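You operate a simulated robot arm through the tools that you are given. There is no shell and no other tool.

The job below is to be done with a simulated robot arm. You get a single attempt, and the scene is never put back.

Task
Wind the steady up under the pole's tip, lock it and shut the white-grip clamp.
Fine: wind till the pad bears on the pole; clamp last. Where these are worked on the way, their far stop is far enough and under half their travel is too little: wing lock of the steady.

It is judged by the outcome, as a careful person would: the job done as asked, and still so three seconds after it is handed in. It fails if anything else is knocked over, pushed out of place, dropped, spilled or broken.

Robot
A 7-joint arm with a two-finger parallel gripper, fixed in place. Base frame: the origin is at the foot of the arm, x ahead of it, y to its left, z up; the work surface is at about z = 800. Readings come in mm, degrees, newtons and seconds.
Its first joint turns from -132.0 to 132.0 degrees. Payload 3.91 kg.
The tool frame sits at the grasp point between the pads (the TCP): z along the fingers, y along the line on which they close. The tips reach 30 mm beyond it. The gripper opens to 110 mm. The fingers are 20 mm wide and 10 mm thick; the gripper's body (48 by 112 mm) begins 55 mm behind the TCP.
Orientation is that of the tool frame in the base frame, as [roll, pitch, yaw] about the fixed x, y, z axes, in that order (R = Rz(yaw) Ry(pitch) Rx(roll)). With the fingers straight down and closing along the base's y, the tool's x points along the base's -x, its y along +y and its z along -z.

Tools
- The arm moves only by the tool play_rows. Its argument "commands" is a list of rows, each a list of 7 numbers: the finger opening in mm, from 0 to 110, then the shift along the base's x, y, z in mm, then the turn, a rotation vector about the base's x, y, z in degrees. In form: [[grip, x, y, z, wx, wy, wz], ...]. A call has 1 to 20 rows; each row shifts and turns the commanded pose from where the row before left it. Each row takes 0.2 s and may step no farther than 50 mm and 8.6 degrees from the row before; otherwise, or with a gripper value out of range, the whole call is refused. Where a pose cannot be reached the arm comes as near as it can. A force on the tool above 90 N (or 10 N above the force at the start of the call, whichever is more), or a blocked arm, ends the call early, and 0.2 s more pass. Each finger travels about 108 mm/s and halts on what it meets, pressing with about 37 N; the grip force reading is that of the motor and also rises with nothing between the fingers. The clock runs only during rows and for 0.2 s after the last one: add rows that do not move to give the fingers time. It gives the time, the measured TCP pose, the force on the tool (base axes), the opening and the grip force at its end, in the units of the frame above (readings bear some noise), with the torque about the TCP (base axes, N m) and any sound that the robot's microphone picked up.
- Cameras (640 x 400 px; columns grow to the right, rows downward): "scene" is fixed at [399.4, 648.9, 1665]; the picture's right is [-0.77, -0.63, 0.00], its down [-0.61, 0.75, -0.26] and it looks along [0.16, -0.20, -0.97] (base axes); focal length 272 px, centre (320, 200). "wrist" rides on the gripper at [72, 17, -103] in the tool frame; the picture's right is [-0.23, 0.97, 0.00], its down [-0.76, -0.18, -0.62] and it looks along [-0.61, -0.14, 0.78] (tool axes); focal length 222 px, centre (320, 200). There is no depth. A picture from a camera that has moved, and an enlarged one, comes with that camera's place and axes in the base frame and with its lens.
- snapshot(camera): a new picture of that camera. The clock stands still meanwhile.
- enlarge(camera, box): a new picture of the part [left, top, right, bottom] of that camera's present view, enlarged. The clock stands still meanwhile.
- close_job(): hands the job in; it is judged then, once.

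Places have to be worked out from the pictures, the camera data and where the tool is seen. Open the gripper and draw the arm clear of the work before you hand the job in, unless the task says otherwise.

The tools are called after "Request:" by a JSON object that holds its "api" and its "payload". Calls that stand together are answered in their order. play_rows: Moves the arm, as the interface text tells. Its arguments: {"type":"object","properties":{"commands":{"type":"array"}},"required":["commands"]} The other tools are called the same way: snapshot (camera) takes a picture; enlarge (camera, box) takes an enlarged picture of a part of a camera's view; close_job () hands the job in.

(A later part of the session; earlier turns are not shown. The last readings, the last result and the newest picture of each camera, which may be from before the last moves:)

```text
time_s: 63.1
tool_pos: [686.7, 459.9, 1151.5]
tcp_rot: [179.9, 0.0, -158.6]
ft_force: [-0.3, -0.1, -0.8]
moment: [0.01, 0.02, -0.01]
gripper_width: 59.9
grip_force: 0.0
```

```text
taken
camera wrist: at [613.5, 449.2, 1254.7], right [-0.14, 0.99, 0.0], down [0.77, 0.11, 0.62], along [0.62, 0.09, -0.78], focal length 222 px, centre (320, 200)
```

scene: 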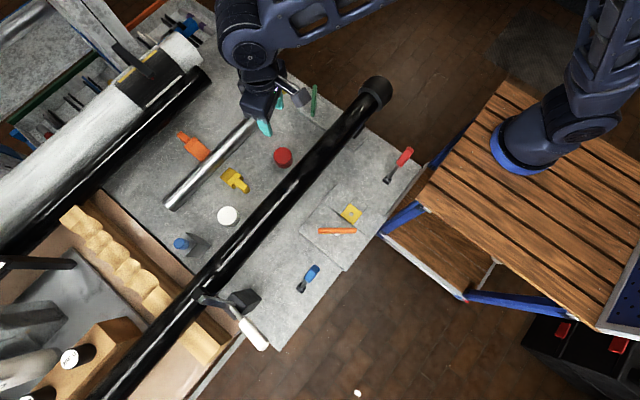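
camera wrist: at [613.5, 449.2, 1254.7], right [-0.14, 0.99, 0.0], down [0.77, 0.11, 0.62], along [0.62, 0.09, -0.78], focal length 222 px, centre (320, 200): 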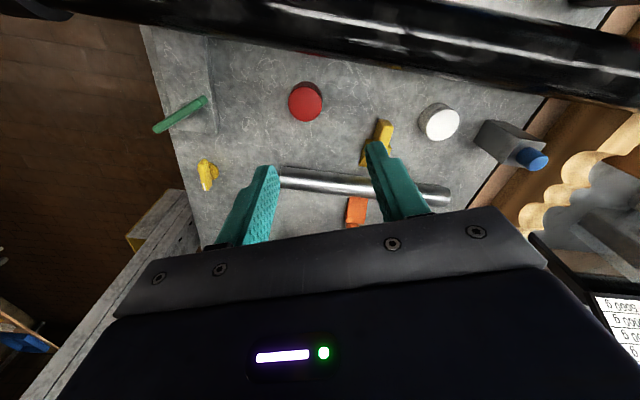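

The path is clear. I'll continue toward the clamp at the same height.

Request:
{"api": "play_rows", "payload": {"commands": [[60, -27, 31, 0, 0, 0, 3], [60, -27, 31, 0, 0, 0, 3], [60, -27, 31, 0, 0, 0, 3], [60, -27, 31, 0, 0, 0, 3], [60, -27, 31, 0, 0, 0, 3], [60, -27, 31, 0, 0, 0, 3], [60, -27, 31, 0, 0, 0, 3], [60, 0, 0, 0, 0, 0, 0]]}}

Request:
{"api": "snapshot", "payload": {"camera": "scene"}}

Request:
{"api": "snapshot", "payload": {"camera": "wrist"}}

```text
time_s: 64.9
tool_pos: [496.2, 678.7, 1152.8]
tcp_rot: [180.0, 0.0, -137.7]
ft_force: [-0.6, -1.0, -0.2]
moment: [0.03, 0.01, -0.01]
gripper_width: 59.9
grip_force: 0.0
```

```text
taken
```

scene: 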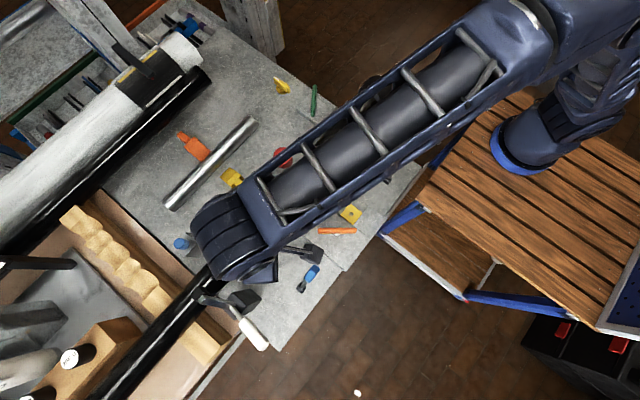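

```text
taken
camera wrist: at [432.4, 640.2, 1255.7], right [-0.49, 0.87, 0.0], down [0.68, 0.38, 0.62], along [0.54, 0.3, -0.78], focal length 222 px, centre (320, 200)
```

wrist: 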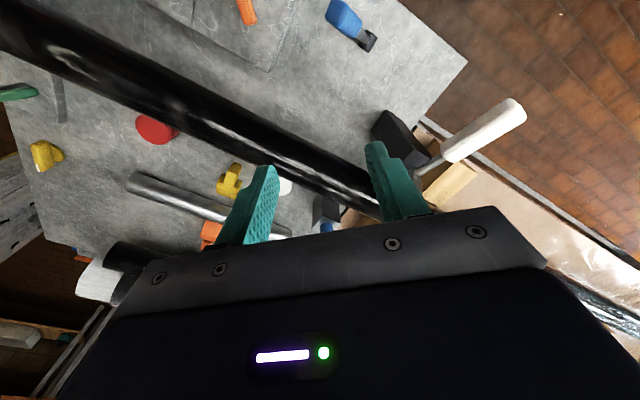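

The clamp appears at the right of the wrist view. I'll enlarge it to understand its lever and jaw.

Request:
{"api": "enlarge", "payload": {"camera": "wrist", "box": [340, 70, 560, 220]}}

Request:
{"api": "enlarge", "payload": {"camera": "scene", "box": [170, 260, 300, 360]}}

```text
2.67 times, centred on (450, 145) of wrist
camera zoom: at [432.4, 640.2, 1255.7], right [-0.49, 0.87, 0.0], down [0.68, 0.38, 0.62], along [0.54, 0.3, -0.78], focal length 592 px, centre (-27, 347)
```

zoom: 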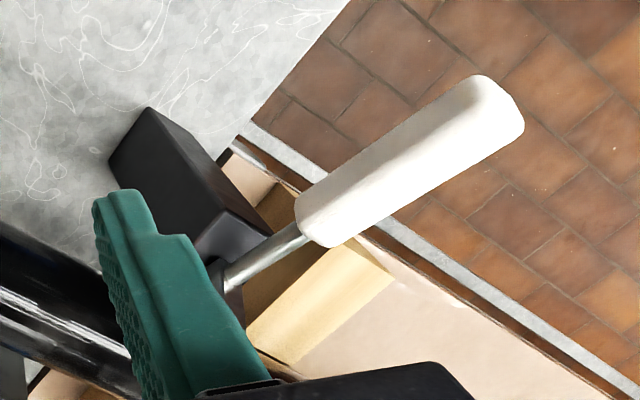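

```text
4.00 times, centred on (235, 310) of scene
camera zoom: at [399.4, 648.9, 1665.0], right [-0.77, -0.63, 0.0], down [-0.61, 0.75, -0.26], along [0.16, -0.2, -0.97], focal length 1088 px, centre (660, -240)
```

zoom: 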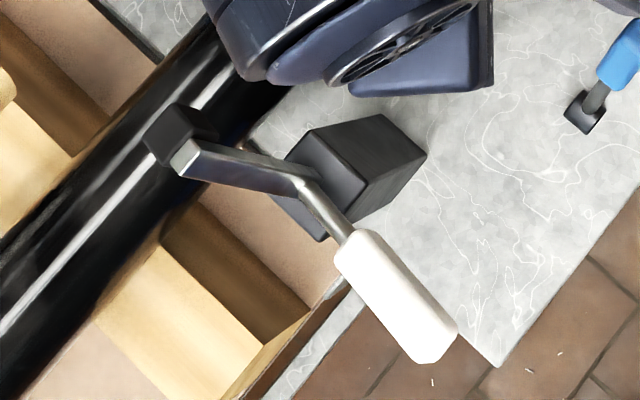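

The lever has a flat arm carrying a black jaw pad over the pole, a pivot near the dark block, and a rod with the white grip rising outward. I'll turn the wrist so the camera looks along +y at the clamp for a better side view.

Request:
{"api": "play_rows", "payload": {"commands": [[60, 0, 8, 0, 0, 0, 8], [60, 0, 8, 0, 0, 0, 8], [60, 0, 8, 0, 0, 0, 8], [60, 0, 8, 0, 0, 0, 8], [60, 0, 8, 0, 0, 0, 8], [60, 0, 8, 0, 0, 0, 8], [60, 0, 0, 0, 0, 0, 0]]}}

Request:
{"api": "snapshot", "payload": {"camera": "scene"}}

Request:
{"api": "snapshot", "payload": {"camera": "wrist"}}

```text
time_s: 66.5
tool_pos: [498.1, 725.2, 1153.0]
tcp_rot: [-179.9, 0.1, -89.5]
ft_force: [-0.2, -0.2, -0.5]
moment: [0.01, -0.01, 0.02]
gripper_width: 59.9
grip_force: 0.1
```

```text
taken
```

scene: 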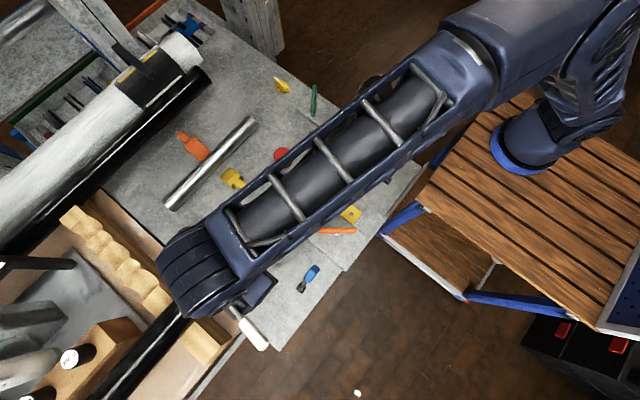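

```text
taken
camera wrist: at [481.7, 651.4, 1255.5], right [-0.98, 0.22, 0.0], down [0.17, 0.76, 0.62], along [0.14, 0.61, -0.78], focal length 222 px, centre (320, 200)
```

wrist: 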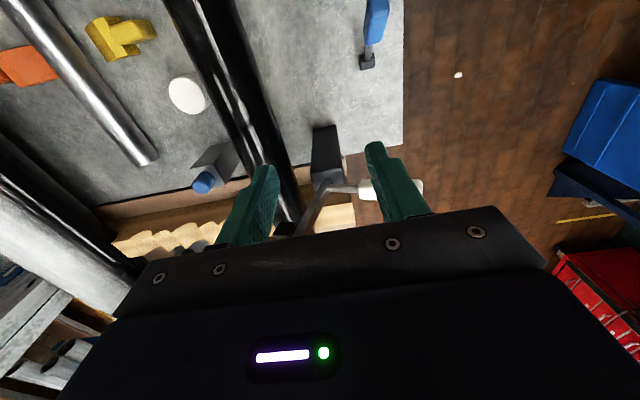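

I'll enlarge the clamp region here, seen between the fingers.

Request:
{"api": "enlarge", "payload": {"camera": "wrist", "box": [240, 100, 440, 240]}}

```text
2.86 times, centred on (340, 170) of wrist
camera zoom: at [481.7, 651.4, 1255.5], right [-0.98, 0.22, 0.0], down [0.17, 0.76, 0.62], along [0.14, 0.61, -0.78], focal length 635 px, centre (263, 286)
```

zoom: 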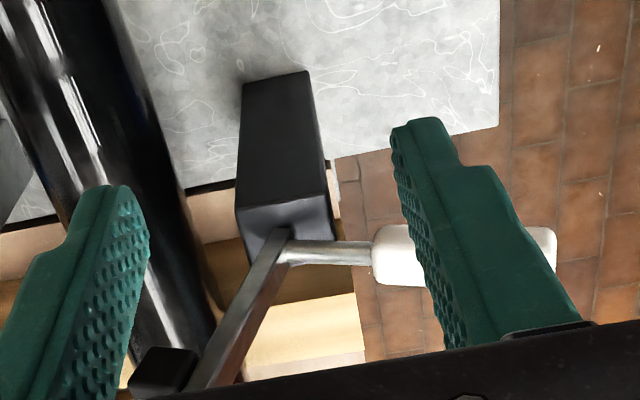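

Triangulating gives the pivot at (515, 845, 975), the jaw pad raised at (570, 844, 1057), and the white grip from (466, 847, 992) to (392, 847, 1013). So the clamp is open, and shutting it means swinging the grip up and over about 56° around a y-axis so the jaw comes down on the pole. I'll turn the wrist so the fingers close along y and approach above the grip.

Request:
{"api": "play_rows", "payload": {"commands": [[60, 0, 0, 0, 0, 0, -8.2], [60, 0, 0, 0, 0, 0, -8.2], [60, 0, 0, 0, 0, 0, -8.2], [60, 0, 0, 0, 0, 0, -8.2], [60, 0, 0, 0, 0, 0, -8.2], [60, 0, 0, 0, 0, 0, -8.2], [60, 0, 0, 0, 0, 0, -8.2], [60, 0, 0, 0, 0, 0, -8.2], [60, 0, 0, 0, 0, 0, -8.2], [60, 0, 0, 0, 0, 0, -8.2], [60, 0, 0, 0, 0, 0, -8.2], [60, 0, 0, 0, 0, 0, 0]]}}

Request:
{"api": "snapshot", "payload": {"camera": "scene"}}

Request:
{"api": "snapshot", "payload": {"camera": "wrist"}}

```text
time_s: 69.1
tool_pos: [498.0, 725.4, 1153.2]
tcp_rot: [-180.0, 0.0, -179.8]
ft_force: [0.4, -0.6, 0.6]
moment: [-0.01, -0.01, -0.01]
gripper_width: 60.0
grip_force: 0.0
```

```text
taken
```

scene: 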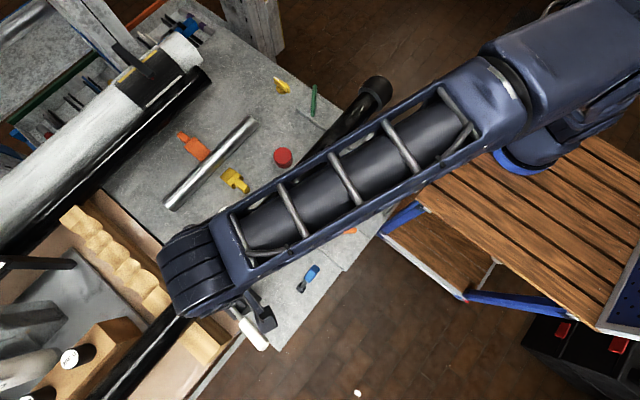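

```text
taken
camera wrist: at [425.8, 741.4, 1255.6], right [0.23, 0.97, 0.0], down [0.76, -0.18, 0.62], along [0.61, -0.14, -0.78], focal length 222 px, centre (320, 200)
```

wrist: 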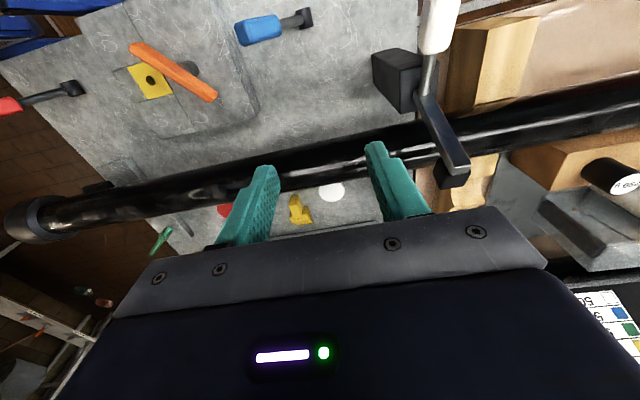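

The third view agrees: pivot ≈(519, 846, 975), grip y≈845. I'll move to above the grip's centre and check.

Request:
{"api": "play_rows", "payload": {"commands": [[60, -25, 20, 0, 0, 0, 0], [60, -25, 25, 0, 0, 0, 0], [60, -19, 35, 0, 0, 0, 0], [60, 0, 40, 0, 0, 0, 0], [60, 0, 0, -30, 0, 0, 0], [60, 0, 0, 0, 0, 0, 0]]}}

Request:
{"api": "snapshot", "payload": {"camera": "scene"}}

Request:
{"api": "snapshot", "payload": {"camera": "wrist"}}

```text
time_s: 70.5
tool_pos: [427.9, 844.6, 1123.0]
tcp_rot: [180.0, 0.0, -179.8]
ft_force: [0.1, 0.2, 0.5]
moment: [0.03, -0.01, -0.04]
gripper_width: 59.9
grip_force: 0.0
```

```text
taken
```

scene: 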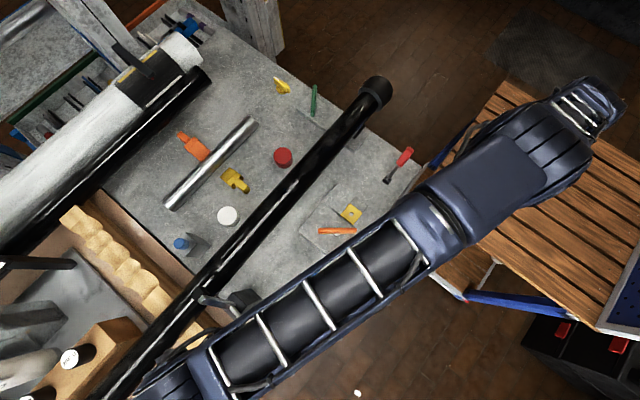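

```text
taken
camera wrist: at [356.9, 860.5, 1225.7], right [0.22, 0.97, 0.0], down [0.76, -0.17, 0.62], along [0.61, -0.14, -0.78], focal length 222 px, centre (320, 200)
```

wrist: 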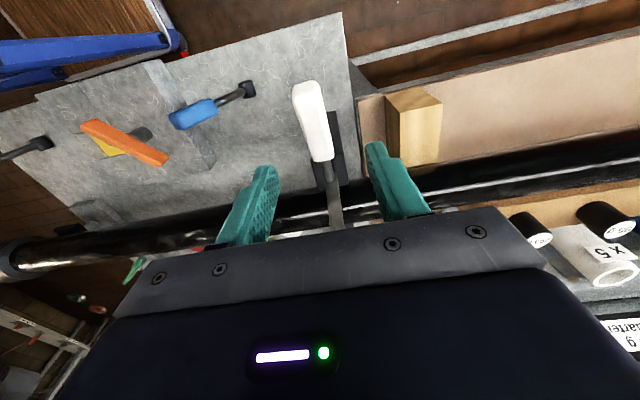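

In this well-centred view the grip lies nearer y≈837 than 845; refitting all views gives the pivot ≈(512, 837, 997) and the grip centre ≈(430, 837, 1028). I'll shift −8 mm in y, descend part way and check alignment again.

Request:
{"api": "play_rows", "payload": {"commands": [[60, 0, -8, -20, 0, 0, 0], [60, 0, 0, -15, 0, 0, 0], [60, 0, 0, 0, 0, 0, 0]]}}

Request:
{"api": "snapshot", "payload": {"camera": "wrist"}}

Request:
{"api": "enlarge", "payload": {"camera": "wrist", "box": [200, 20, 440, 200]}}

```text
time_s: 71.3
tool_pos: [428.9, 836.7, 1088.9]
tcp_rot: [180.0, 0.0, -179.8]
ft_force: [-0.8, 0.3, -0.3]
moment: [-0.03, -0.01, -0.01]
gripper_width: 60.1
grip_force: 0.1
```

```text
taken
camera wrist: at [356.7, 852.8, 1190.6], right [0.22, 0.97, 0.0], down [0.76, -0.17, 0.62], along [0.61, -0.14, -0.78], focal length 222 px, centre (320, 200)
```

wrist: 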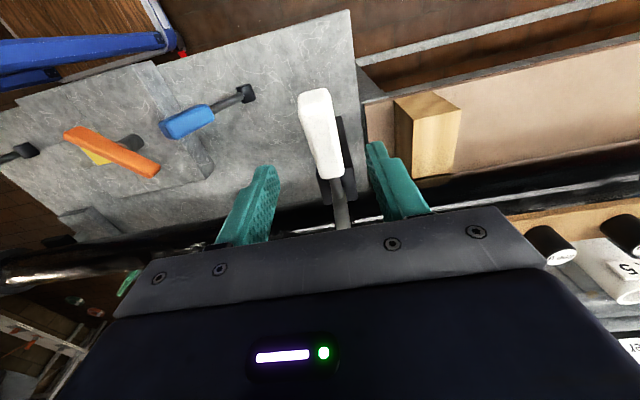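

```text
2.22 times, centred on (320, 110) of wrist
camera zoom: at [356.7, 852.8, 1190.6], right [0.22, 0.97, 0.0], down [0.76, -0.17, 0.62], along [0.61, -0.14, -0.78], focal length 494 px, centre (320, 400)
```

zoom: 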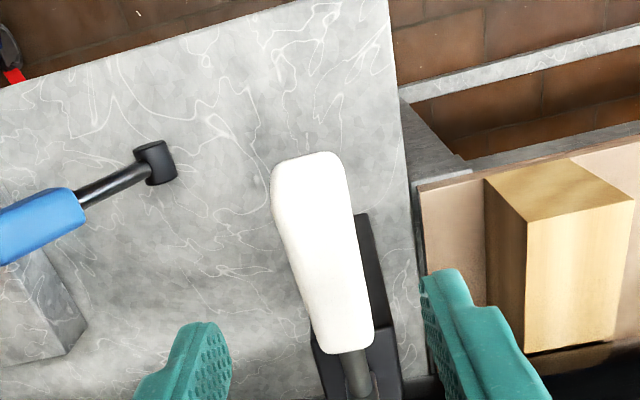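

The grip is about 26 mm wide with its centreline at y≈839. I'll shift +2 mm in y and lower to z≈1020 so the fingers straddle it, then take a look.

Request:
{"api": "play_rows", "payload": {"commands": [[60, 0, 2, -25, 0, 0, 0], [60, 0, 0, -25, 0, 0, 0], [60, 0, 0, -18, 0, 0, 0], [60, 0, 0, 0, 0, 0, 0]]}}

Request:
{"api": "snapshot", "payload": {"camera": "wrist"}}

```text
time_s: 72.3
tool_pos: [429.4, 839.7, 1019.5]
tcp_rot: [-179.9, -0.1, -179.8]
ft_force: [-0.2, 0.2, 0.1]
moment: [-0.01, -0.01, -0.01]
gripper_width: 60.1
grip_force: 0.0
```

```text
taken
camera wrist: at [356.7, 855.4, 1122.0], right [0.22, 0.97, 0.0], down [0.76, -0.17, 0.62], along [0.61, -0.14, -0.78], focal length 222 px, centre (320, 200)
```

wrist: 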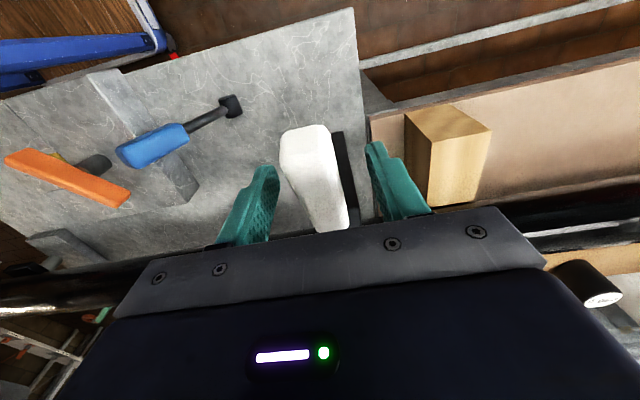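

The grip is well between the fingers. I'll lower a further 8 mm and close on it.

Request:
{"api": "play_rows", "payload": {"commands": [[60, 0, 0, -8, 0, 0, 0], [40, 0, 0, 0, 0, 0, 0], [20, 0, 0, 0, 0, 0, 0], [10, 0, 0, 0, 0, 0, 0], [10, 0, 0, 0, 0, 0, 0]]}}

Request:
{"api": "snapshot", "payload": {"camera": "wrist"}}

```text
time_s: 73.5
tool_pos: [430.0, 839.7, 1012.2]
tcp_rot: [-180.0, -0.1, -179.9]
ft_force: [1.4, 8.3, -0.3]
moment: [-0.27, -0.13, -0.54]
gripper_width: 23.9
grip_force: 45.1
```

```text
taken
camera wrist: at [356.8, 855.7, 1114.4], right [0.22, 0.97, 0.0], down [0.76, -0.17, 0.62], along [0.61, -0.14, -0.78], focal length 222 px, centre (320, 200)
```

wrist: 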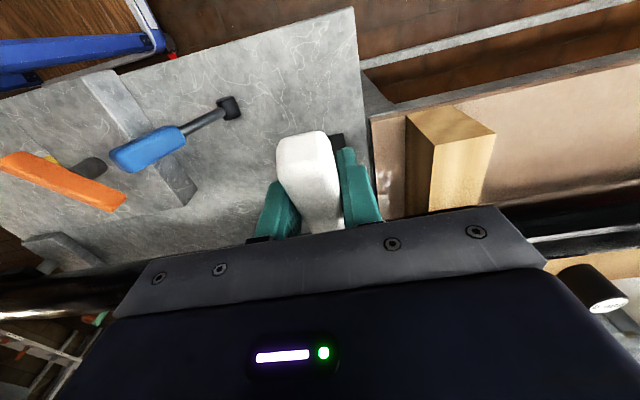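

Gripped at 23.9 mm, well centred. I'll now swing the grip along an arc about the pivot (r≈88 mm), up and toward +x, starting with 20°, and check the forces.

Request:
{"api": "play_rows", "payload": {"commands": [[10, 2.7, 0, 7.2, 0, 0, 0], [10, 3.3, 0, 6.9, 0, 0, 0], [10, 3.9, 0, 6.6, 0, 0, 0], [10, 4.5, 0, 6.3, 0, 0, 0]]}}

Request:
{"api": "snapshot", "payload": {"camera": "wrist"}}

Request:
{"api": "enlarge", "payload": {"camera": "scene", "box": [130, 260, 290, 380]}}

```text
time_s: 74.5
tool_pos: [444.4, 839.9, 1041.4]
tcp_rot: [179.9, 0.1, -179.9]
ft_force: [-1.4, 13.6, -0.8]
moment: [-1.06, 0.05, -0.76]
gripper_width: 23.7
grip_force: 44.9
```

```text
taken
camera wrist: at [371.9, 855.5, 1143.3], right [0.22, 0.97, 0.0], down [0.76, -0.18, 0.62], along [0.61, -0.14, -0.78], focal length 222 px, centre (320, 200)
```

wrist: 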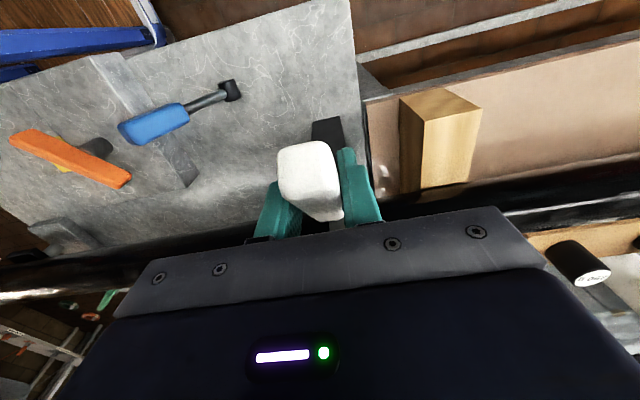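

```text
3.33 times, centred on (210, 320) of scene
camera zoom: at [399.4, 648.9, 1665.0], right [-0.77, -0.63, 0.0], down [-0.61, 0.75, -0.26], along [0.16, -0.2, -0.97], focal length 907 px, centre (687, -200)
```

zoom: 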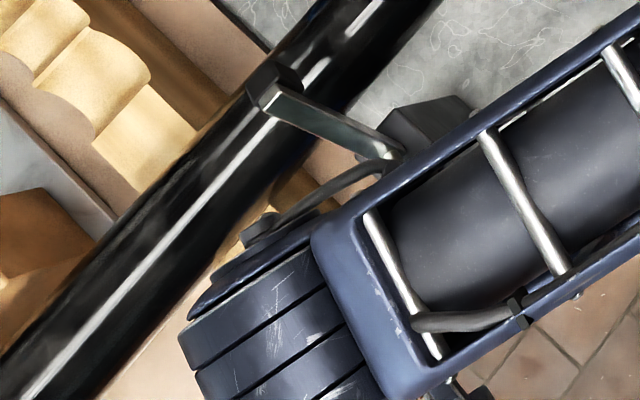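

The lever follows with negligible force, and the jaw is coming down toward the pole. I'll continue along the arc another 20°.

Request:
{"api": "play_rows", "payload": {"commands": [[10, 4.9, 0, 5.8, 0, 0, 0], [10, 5.5, 0, 5.4, 0, 0, 0], [10, 5.9, 0, 4.9, 0, 0, 0], [10, 6.4, 0, 4.3, 0, 0, 0]]}}

Request:
{"api": "enlarge", "payload": {"camera": "scene", "box": [130, 260, 290, 380]}}

Request:
{"api": "snapshot", "payload": {"camera": "wrist"}}

```text
time_s: 75.5
tool_pos: [464.9, 838.5, 1061.3]
tcp_rot: [180.0, -0.1, -179.7]
ft_force: [-17.7, 3.6, -4.6]
moment: [-0.52, 1.45, -0.73]
gripper_width: 23.6
grip_force: 44.8
```

```text
3.33 times, centred on (210, 320) of scene
camera zoom: at [399.4, 648.9, 1665.0], right [-0.77, -0.63, 0.0], down [-0.61, 0.75, -0.26], along [0.16, -0.2, -0.97], focal length 907 px, centre (687, -200)
```

zoom: 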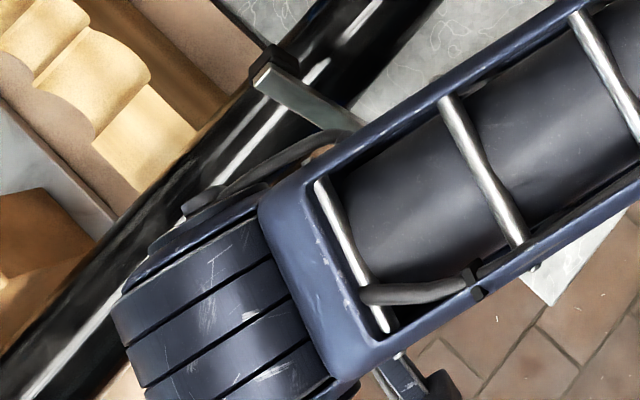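

```text
taken
camera wrist: at [393.1, 855.7, 1163.0], right [0.22, 0.97, 0.0], down [0.76, -0.17, 0.62], along [0.61, -0.14, -0.78], focal length 222 px, centre (320, 200)
```

wrist: 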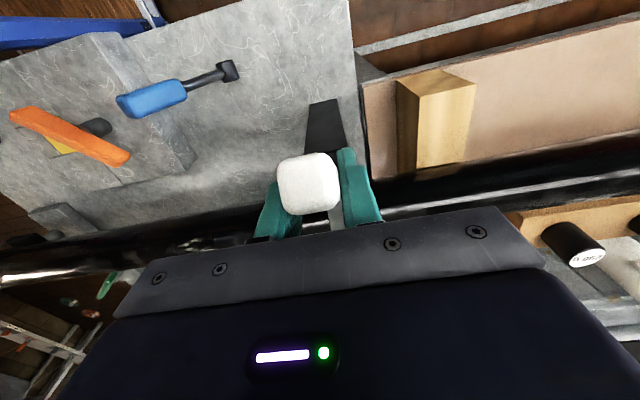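

The lever has turned about 40°, with small forces. I'll continue 10° more and watch for resistance.

Request:
{"api": "play_rows", "payload": {"commands": [[10, 6.6, 0, 3.8, 0, 0, 0], [10, 7, 0, 3.2, 0, 0, 0], [10, 0, 0, 0, 0, 0, 0]]}}

Request:
{"api": "enlarge", "payload": {"camera": "scene", "box": [130, 240, 290, 360]}}

Request:
{"api": "snapshot", "payload": {"camera": "wrist"}}

```text
time_s: 76.3
tool_pos: [478.1, 839.8, 1067.7]
tcp_rot: [180.0, 0.0, -179.7]
ft_force: [-21.3, 7.3, 3.6]
moment: [-0.6, 1.49, -0.8]
gripper_width: 23.7
grip_force: 45.2
```

```text
3.33 times, centred on (210, 300) of scene
camera zoom: at [399.4, 648.9, 1665.0], right [-0.77, -0.63, 0.0], down [-0.61, 0.75, -0.26], along [0.16, -0.2, -0.97], focal length 907 px, centre (687, -133)
```

zoom: 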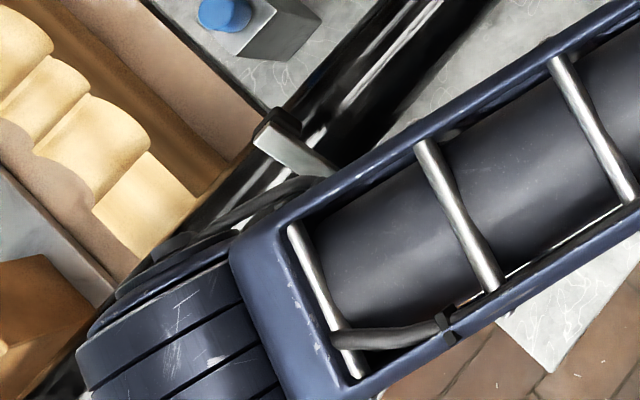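

```text
taken
camera wrist: at [406.6, 855.6, 1169.8], right [0.22, 0.97, 0.0], down [0.76, -0.17, 0.62], along [0.61, -0.14, -0.78], focal length 222 px, centre (320, 200)
```

wrist: 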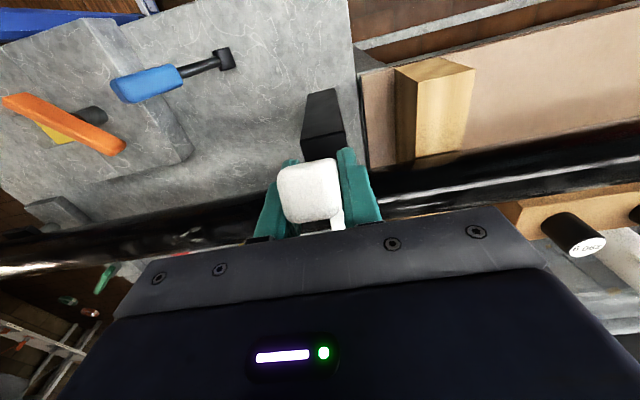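

Still moving with about 21 N. I'll continue 10° more toward the closing stop.

Request:
{"api": "play_rows", "payload": {"commands": [[10, 7.3, 0, 2.6, 0, 0, 0], [10, 7.4, 0, 1.9, 0, 0, 0], [10, 0, 0, 0, 0, 0, 0]]}}

Request:
{"api": "enlarge", "payload": {"camera": "scene", "box": [130, 240, 290, 360]}}

Request:
{"api": "snapshot", "payload": {"camera": "wrist"}}

```text
time_s: 77.1
tool_pos: [494.6, 839.8, 1072.2]
tcp_rot: [179.9, 0.1, -179.8]
ft_force: [-10.6, 26.1, 7.1]
moment: [-1.58, 1.23, -0.87]
gripper_width: 23.9
grip_force: 45.1
```

```text
3.33 times, centred on (210, 300) of scene
camera zoom: at [399.4, 648.9, 1665.0], right [-0.77, -0.63, 0.0], down [-0.61, 0.75, -0.26], along [0.16, -0.2, -0.97], focal length 907 px, centre (687, -133)
```

zoom: 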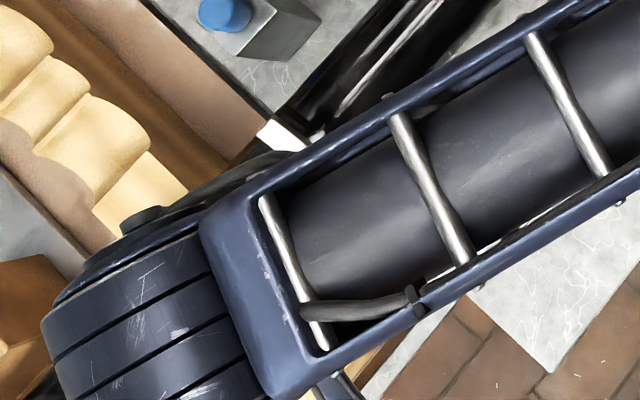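

```text
taken
camera wrist: at [422.6, 855.6, 1174.0], right [0.22, 0.97, 0.0], down [0.76, -0.18, 0.62], along [0.61, -0.14, -0.78], focal length 222 px, centre (320, 200)
```

wrist: 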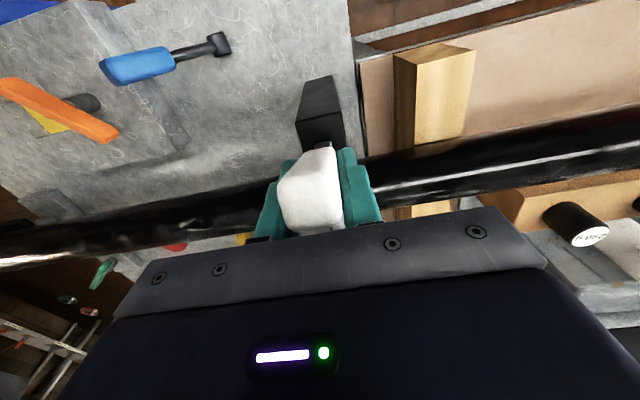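

Still no stop at about 60°; the handle is near vertical. I'll continue in small steps, watching force and reach.

Request:
{"api": "play_rows", "payload": {"commands": [[10, 3.8, 0, 0.7, 0, 0, 0], [10, 3.8, 0, 0.5, 0, 0, 0], [10, 0, 0, 0, 0, 0, 0]]}}

Request:
{"api": "snapshot", "payload": {"camera": "wrist"}}

Request:
{"api": "snapshot", "payload": {"camera": "scene"}}

```text
time_s: 77.9
tool_pos: [501.0, 841.2, 1072.7]
tcp_rot: [179.9, -0.1, -179.8]
ft_force: [-10.5, 26.5, 11.9]
moment: [-0.96, 1.62, -0.79]
gripper_width: 23.9
grip_force: 44.9
```

```text
taken
camera wrist: at [429.4, 855.7, 1174.8], right [0.22, 0.97, 0.0], down [0.76, -0.18, 0.62], along [0.61, -0.14, -0.78], focal length 222 px, centre (320, 200)
```

wrist: 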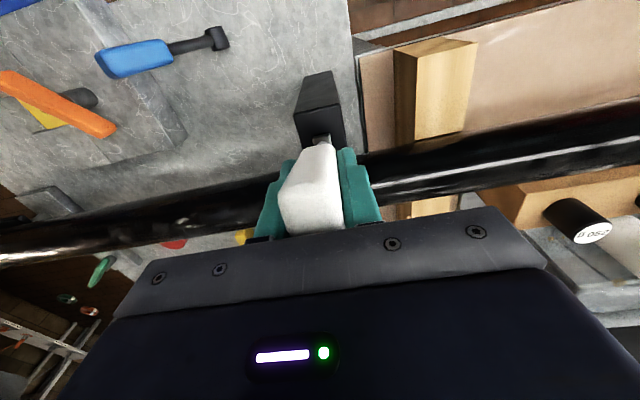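

```text
taken
```

scene: 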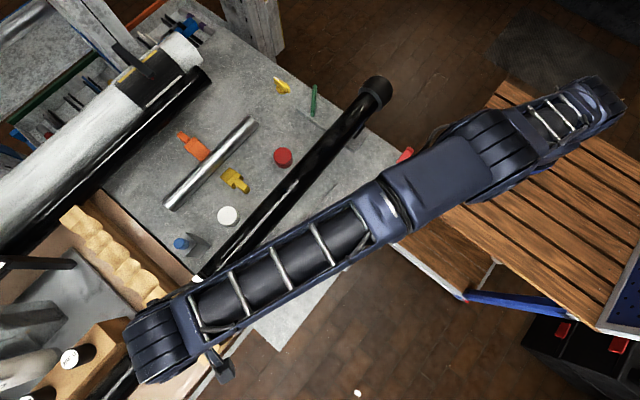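

The arm is getting nearly straight. I'll look closely at the jaw and the pole to see how much closing remains.

Request:
{"api": "enlarge", "payload": {"camera": "scene", "box": [170, 250, 240, 300]}}

Request:
{"api": "enlarge", "payload": {"camera": "wrist", "box": [240, 50, 440, 220]}}

```text
8.00 times, centred on (205, 275) of scene
camera zoom: at [399.4, 648.9, 1665.0], right [-0.77, -0.63, 0.0], down [-0.61, 0.75, -0.26], along [0.16, -0.2, -0.97], focal length 2177 px, centre (1240, -400)
```

zoom: 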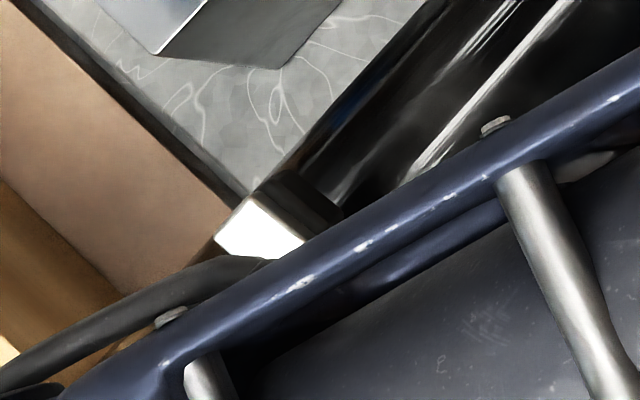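

```text
2.35 times, centred on (340, 135) of wrist
camera zoom: at [429.4, 855.7, 1174.8], right [0.22, 0.97, 0.0], down [0.76, -0.18, 0.62], along [0.61, -0.14, -0.78], focal length 523 px, centre (273, 353)
```

zoom: 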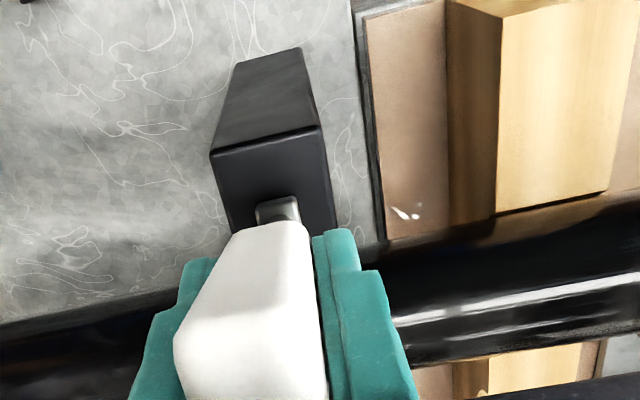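

The jaw bar is now nearly horizontal, with the pad close above the pole; a few more degrees should seat it. I'll keep pushing +x in small steps while tilting the tool slightly (fingers toward +x) to keep the arm within reach.

Request:
{"api": "play_rows", "payload": {"commands": [[10, 3, 0, 0.2, 0, -4, 0], [10, 3, 0, 0, 0, -4, 0], [10, 0, 0, 0, 0, 0, 0]]}}

Request:
{"api": "enlarge", "payload": {"camera": "scene", "box": [170, 250, 240, 300]}}

```text
time_s: 78.7
tool_pos: [508.1, 840.5, 1071.9]
tcp_rot: [179.9, 8.1, -179.8]
ft_force: [-7.5, 24.0, 6.8]
moment: [0.45, 1.6, -0.13]
gripper_width: 23.9
grip_force: 45.1
```

```text
8.00 times, centred on (205, 275) of scene
camera zoom: at [399.4, 648.9, 1665.0], right [-0.77, -0.63, 0.0], down [-0.61, 0.75, -0.26], along [0.16, -0.2, -0.97], focal length 2177 px, centre (1240, -400)
```

zoom: 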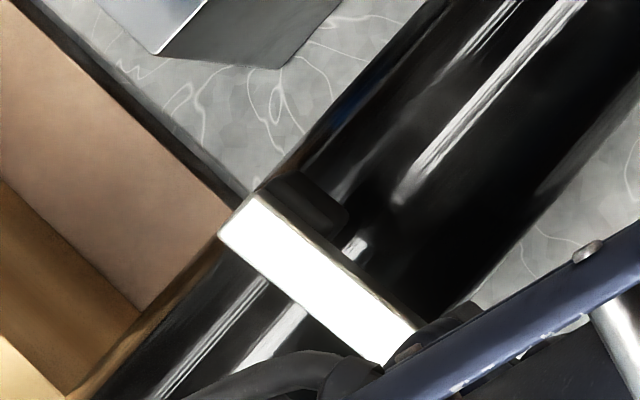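

No stop yet: forces stay at about 10–25 N. I'll continue in small steps with more tilt.

Request:
{"api": "play_rows", "payload": {"commands": [[10, 3, 0, -0.1, 0, -3, 0], [10, 3, 0, -0.2, 0, -3, 0], [10, 0, 0, 0, 0, 0, 0]]}}

Request:
{"api": "enlarge", "payload": {"camera": "scene", "box": [170, 250, 240, 300]}}

Request:
{"api": "snapshot", "payload": {"camera": "scene"}}

```text
time_s: 79.5
tool_pos: [514.2, 839.1, 1073.2]
tcp_rot: [-179.9, 14.1, -179.9]
ft_force: [-1.2, 26.4, 7.7]
moment: [0.54, 1.59, -0.18]
gripper_width: 23.9
grip_force: 44.8
```

```text
8.00 times, centred on (205, 275) of scene
camera zoom: at [399.4, 648.9, 1665.0], right [-0.77, -0.63, 0.0], down [-0.61, 0.75, -0.26], along [0.16, -0.2, -0.97], focal length 2177 px, centre (1240, -400)
```

zoom: 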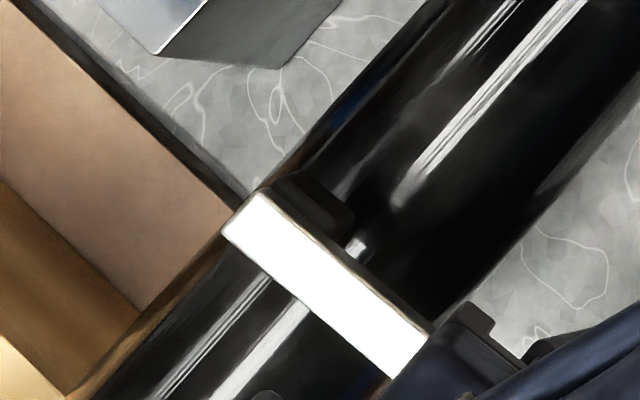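

```text
taken
```

scene: 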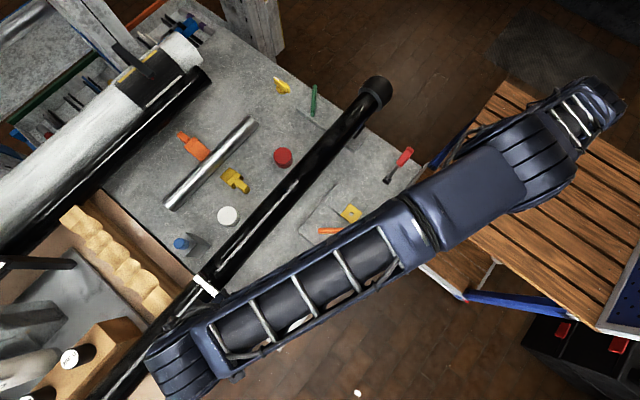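

Still free. I'll continue the arc past vertical in 3 mm steps.

Request:
{"api": "play_rows", "payload": {"commands": [[10, 3, 0, -0.3, 0, -3, 0], [10, 3, 0, -0.4, 0, -3, 0], [10, 0, 0, 0, 0, 0, 0]]}}

Request:
{"api": "enlarge", "payload": {"camera": "scene", "box": [170, 250, 240, 300]}}

Request:
{"api": "snapshot", "payload": {"camera": "wrist"}}

```text
time_s: 80.3
tool_pos: [520.5, 839.9, 1072.1]
tcp_rot: [-179.9, 20.1, -179.8]
ft_force: [0.7, 30.0, 18.7]
moment: [0.08, 1.6, -0.36]
gripper_width: 23.9
grip_force: 45.0
```

```text
8.00 times, centred on (205, 275) of scene
camera zoom: at [399.4, 648.9, 1665.0], right [-0.77, -0.63, 0.0], down [-0.61, 0.75, -0.26], along [0.16, -0.2, -0.97], focal length 2177 px, centre (1240, -400)
```

zoom: 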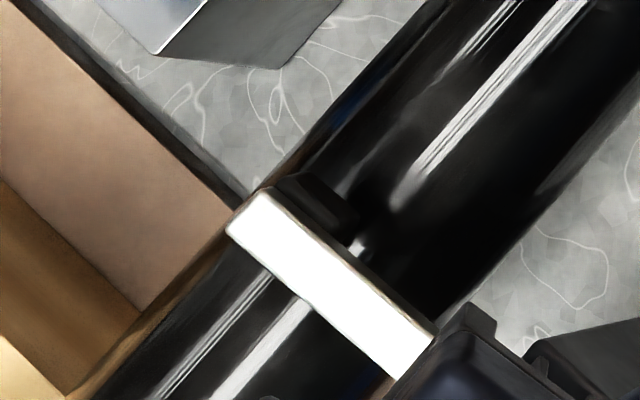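

```text
taken
camera wrist: at [416.7, 855.6, 1143.3], right [0.21, 0.97, 0.08], down [0.5, -0.18, 0.85], along [0.84, -0.14, -0.53], focal length 222 px, centre (320, 200)
```

wrist: 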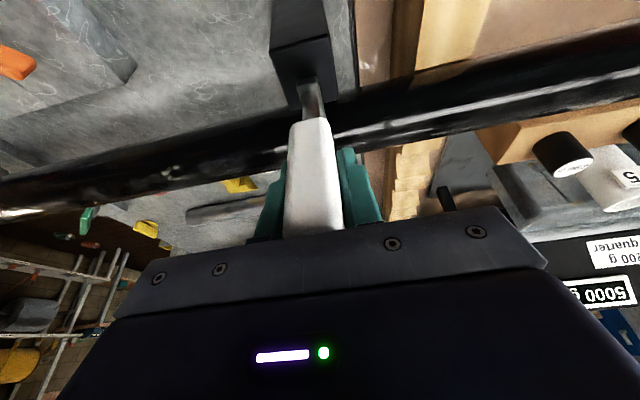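

Still free; the bar end is swinging down past horizontal. I'll continue with slightly more downward motion along the arc.

Request:
{"api": "play_rows", "payload": {"commands": [[10, 3, 0, -0.6, 0, -3, 0], [10, 3, 0, -0.8, 0, -3, 0], [10, 0, 0, 0, 0, 0, 0]]}}

Request:
{"api": "enlarge", "payload": {"camera": "scene", "box": [170, 250, 240, 300]}}

```text
time_s: 81.1
tool_pos: [526.5, 840.3, 1068.5]
tcp_rot: [-179.7, 26.1, -179.7]
ft_force: [5.6, 28.8, 4.0]
moment: [0.33, -0.19, -0.21]
gripper_width: 24.7
grip_force: 14.4
```

```text
8.00 times, centred on (205, 275) of scene
camera zoom: at [399.4, 648.9, 1665.0], right [-0.77, -0.63, 0.0], down [-0.61, 0.75, -0.26], along [0.16, -0.2, -0.97], focal length 2177 px, centre (1240, -400)
```

zoom: 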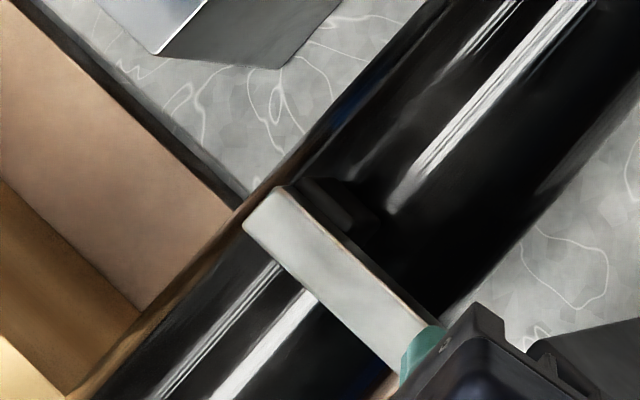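

The jaw bar moved noticeably further down, as if snapping over, and the grip force dropped to 14 N. I'll look at both cameras.

Request:
{"api": "snapshot", "payload": {"camera": "wrist"}}

Request:
{"api": "snapshot", "payload": {"camera": "scene"}}

Request:
{"api": "enlarge", "payload": {"camera": "scene", "box": [150, 240, 290, 350]}}

```text
taken
camera wrist: at [415.6, 855.5, 1128.5], right [0.2, 0.97, 0.1], down [0.41, -0.17, 0.89], along [0.89, -0.14, -0.44], focal length 222 px, centre (320, 200)
```

wrist: 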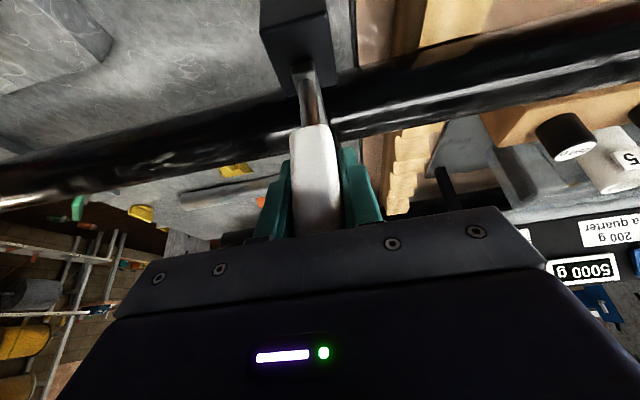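

```text
taken
```

scene: 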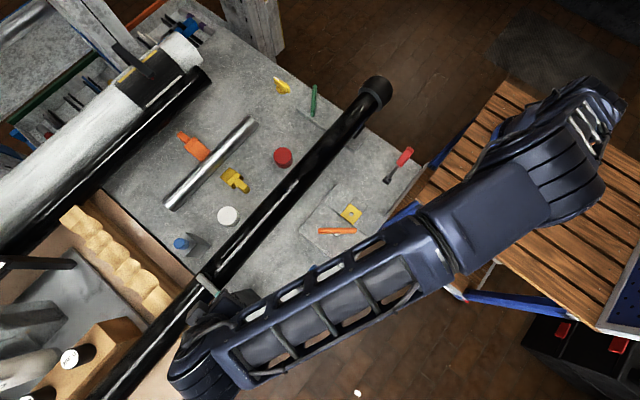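

```text
3.64 times, centred on (220, 295) of scene
camera zoom: at [399.4, 648.9, 1665.0], right [-0.77, -0.63, 0.0], down [-0.61, 0.75, -0.26], along [0.16, -0.2, -0.97], focal length 990 px, centre (684, -146)
```

zoom: 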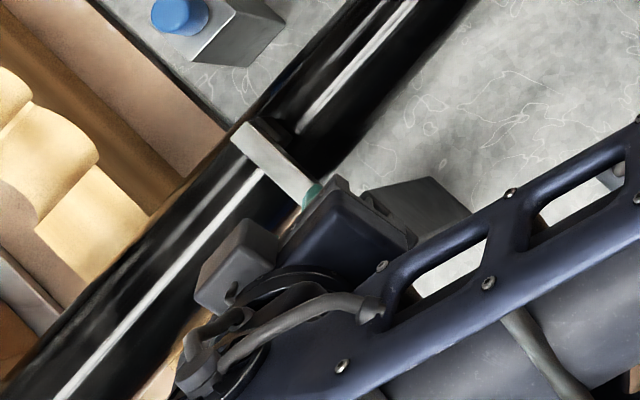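

The handle is still between the fingers. I'll hold for a moment to read the settled state, then nudge a little further to feel for the stop.

Request:
{"api": "play_rows", "payload": {"commands": [[10, 0, 0, 0, 0, 0, 0], [10, 0, 0, 0, 0, 0, 0]]}}

Request:
{"api": "play_rows", "payload": {"commands": [[10, 2.5, 0, -0.7, 0, 0, 0], [10, 2.5, 0, -0.8, 0, 0, 0]]}}

Request:
{"api": "enlarge", "payload": {"camera": "scene", "box": [170, 250, 240, 300]}}

Request:
{"api": "snapshot", "payload": {"camera": "wrist"}}

```text
time_s: 81.7
tool_pos: [526.5, 839.3, 1068.4]
tcp_rot: [-179.7, 26.0, -179.7]
ft_force: [5.5, 26.8, -3.0]
moment: [0.53, -0.59, -0.21]
gripper_width: 23.9
grip_force: 22.8
```

```text
time_s: 82.3
tool_pos: [525.3, 840.2, 1067.6]
tcp_rot: [-179.8, 25.7, -179.7]
ft_force: [-39.9, -8.4, 0.0]
moment: [0.94, -0.86, -0.3]
gripper_width: 24.2
grip_force: 45.1
```

```text
8.00 times, centred on (205, 275) of scene
camera zoom: at [399.4, 648.9, 1665.0], right [-0.77, -0.63, 0.0], down [-0.61, 0.75, -0.26], along [0.16, -0.2, -0.97], focal length 2177 px, centre (1240, -400)
```

zoom: 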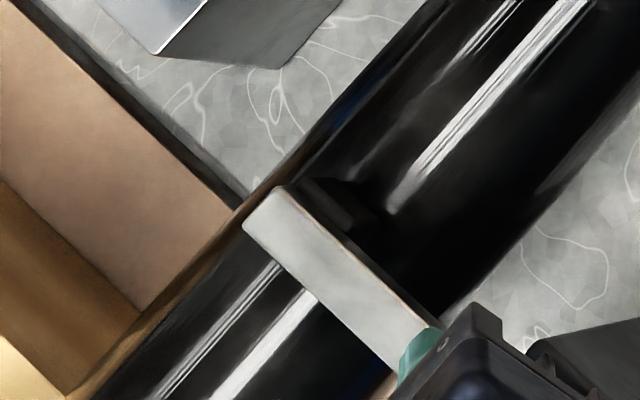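

```text
taken
camera wrist: at [415.8, 855.5, 1128.9], right [0.2, 0.98, 0.1], down [0.42, -0.17, 0.89], along [0.89, -0.14, -0.44], focal length 222 px, centre (320, 200)
```

wrist: 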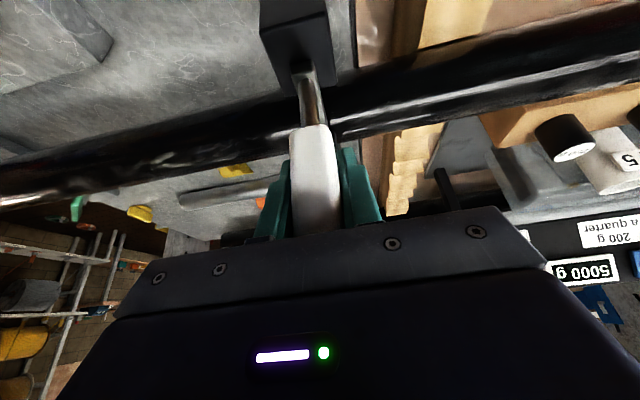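

Commanding 5 mm more only produced a 40 N reaction with no movement: the clamp is shut at its stop, and the pole hasn't shifted. I'll relax the push, open the fingers and withdraw along the finger axis.

Request:
{"api": "play_rows", "payload": {"commands": [[10, -4, 0, 1.2, 0, 0, 0], [60, 0, 0, 0, 0, 0, 0], [60, 0, 0, 0, 0, 0, 0], [60, -5, 0, 10, 0, 0, 0], [60, -10, 0, 20, 0, 0, 0], [60, -15, 0, 30, 0, 0, 0], [60, -15, 0, 30, 0, 0, 0], [60, -15, 0, 30, 0, 0, 0]]}}

Request:
{"api": "snapshot", "payload": {"camera": "scene"}}

Request:
{"api": "snapshot", "payload": {"camera": "wrist"}}

```text
time_s: 84.1
tool_pos: [468.5, 839.2, 1189.3]
tcp_rot: [-179.8, 26.0, -179.7]
ft_force: [0.0, 0.5, -0.2]
moment: [-0.04, 0.01, -0.01]
gripper_width: 60.0
grip_force: 0.0
```

```text
taken
```

scene: 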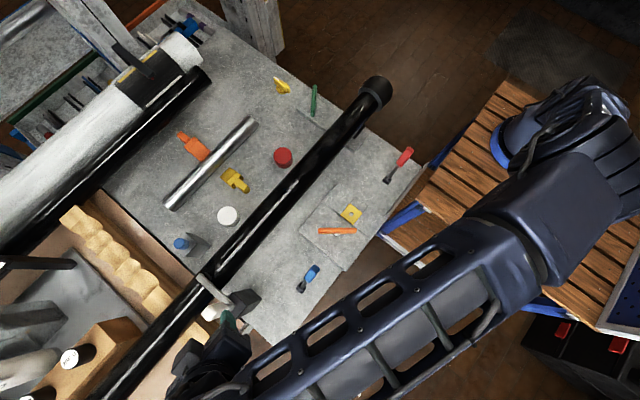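

```text
taken
camera wrist: at [357.2, 855.7, 1249.8], right [0.2, 0.97, 0.1], down [0.41, -0.17, 0.89], along [0.89, -0.14, -0.44], focal length 222 px, centre (320, 200)
```

wrist: 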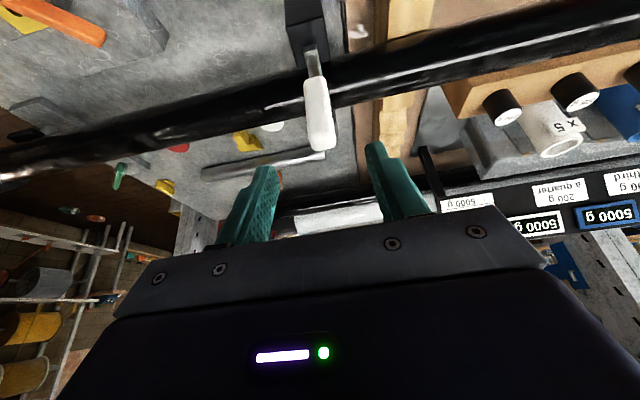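

Released cleanly, and the lever stays over. I'll draw the arm back toward the base, levelling the tool, and then inspect the clamp and everything else.

Request:
{"api": "play_rows", "payload": {"commands": [[60, 0, -30, 10, 0, 6.5, 0], [60, 0, -40, 10, 0, 6.5, 0], [60, 0, -40, 10, 0, 6.5, 0], [60, 0, -40, 10, 0, 6.5, 0], [60, 0, -45, 5, 0, 0, 0], [60, 0, -45, 5, 0, 0, 0], [60, 0, -45, 5, 0, 0, 0], [60, 0, -45, 5, 0, 0, 0], [60, 0, -45, 0, 0, 0, 0], [60, -5, -45, 0, 0, 0, 0], [60, -5, -45, 0, 0, 0, 0], [60, 0, 0, 0, 0, 0, 0]]}}

Request:
{"api": "snapshot", "payload": {"camera": "scene"}}

Request:
{"api": "enlarge", "payload": {"camera": "scene", "box": [160, 240, 290, 350]}}

Request:
{"api": "enlarge", "payload": {"camera": "scene", "box": [250, 60, 410, 180]}}

```text
time_s: 86.7
tool_pos: [456.3, 374.9, 1249.9]
tcp_rot: [-180.0, 0.0, -179.7]
ft_force: [0.4, 0.6, 0.4]
moment: [0.0, 0.02, 0.0]
gripper_width: 59.9
grip_force: 0.0
```

```text
taken
```

scene: 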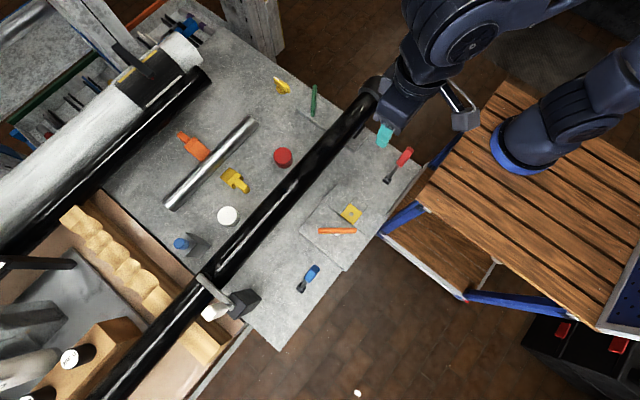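

```text
3.64 times, centred on (225, 295) of scene
camera zoom: at [399.4, 648.9, 1665.0], right [-0.77, -0.63, 0.0], down [-0.61, 0.75, -0.26], along [0.16, -0.2, -0.97], focal length 990 px, centre (666, -146)
```

zoom: 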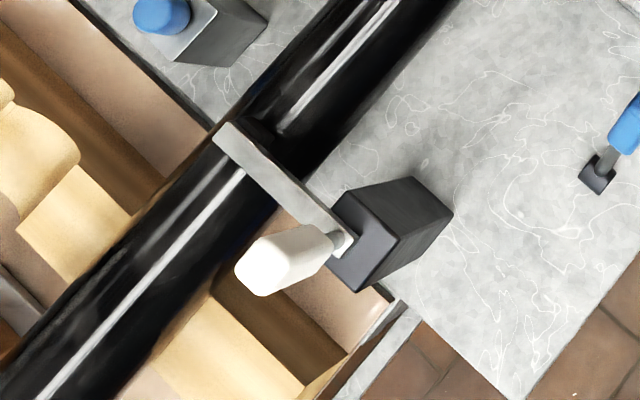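

```text
3.33 times, centred on (330, 120) of scene
camera zoom: at [399.4, 648.9, 1665.0], right [-0.77, -0.63, 0.0], down [-0.61, 0.75, -0.26], along [0.16, -0.2, -0.97], focal length 907 px, centre (287, 467)
```

zoom: 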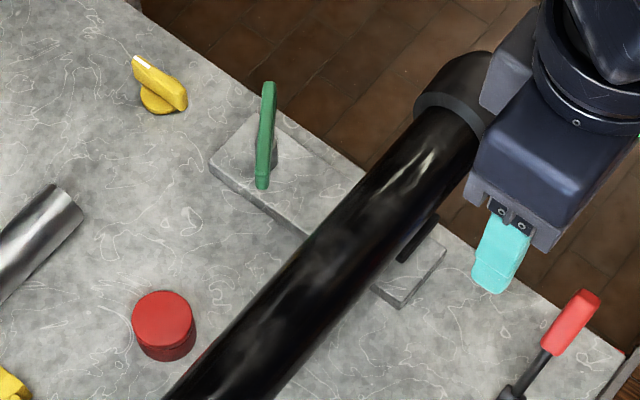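

The clamp bar now lies across the pole with its jaw down, the wing is locked, and all other items are where they were. I'll make one last close check of the pad and the pole before handing in.

Request:
{"api": "enlarge", "payload": {"camera": "scene", "box": [330, 115, 380, 155]}}

Request:
{"api": "enlarge", "payload": {"camera": "scene", "box": [170, 250, 240, 300]}}

Request:
{"api": "snapshot", "payload": {"camera": "wrist"}}

```text
10.00 times, centred on (355, 135) of scene
camera zoom: at [399.4, 648.9, 1665.0], right [-0.77, -0.63, 0.0], down [-0.61, 0.75, -0.26], along [0.16, -0.2, -0.97], focal length 2721 px, centre (-30, 850)
```

zoom: 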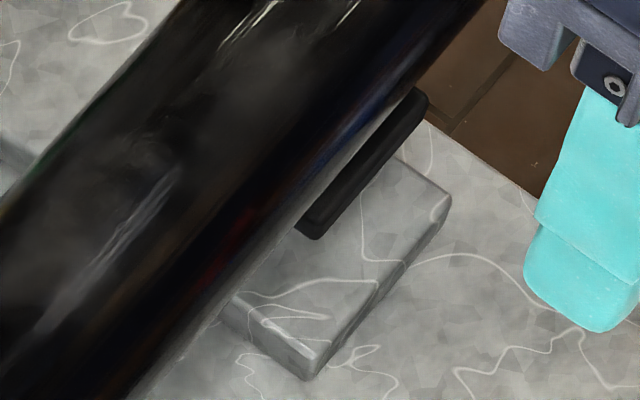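

```text
8.00 times, centred on (205, 275) of scene
camera zoom: at [399.4, 648.9, 1665.0], right [-0.77, -0.63, 0.0], down [-0.61, 0.75, -0.26], along [0.16, -0.2, -0.97], focal length 2177 px, centre (1240, -400)
```

zoom: 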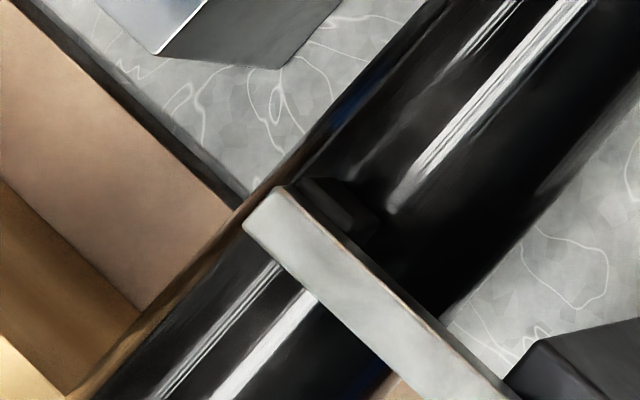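

```text
taken
camera wrist: at [384.0, 390.0, 1352.9], right [0.22, 0.97, 0.0], down [0.76, -0.17, 0.62], along [0.61, -0.14, -0.78], focal length 222 px, centre (320, 200)
```

wrist: 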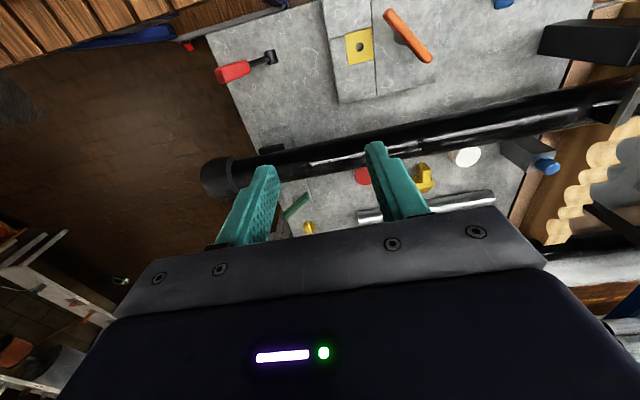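

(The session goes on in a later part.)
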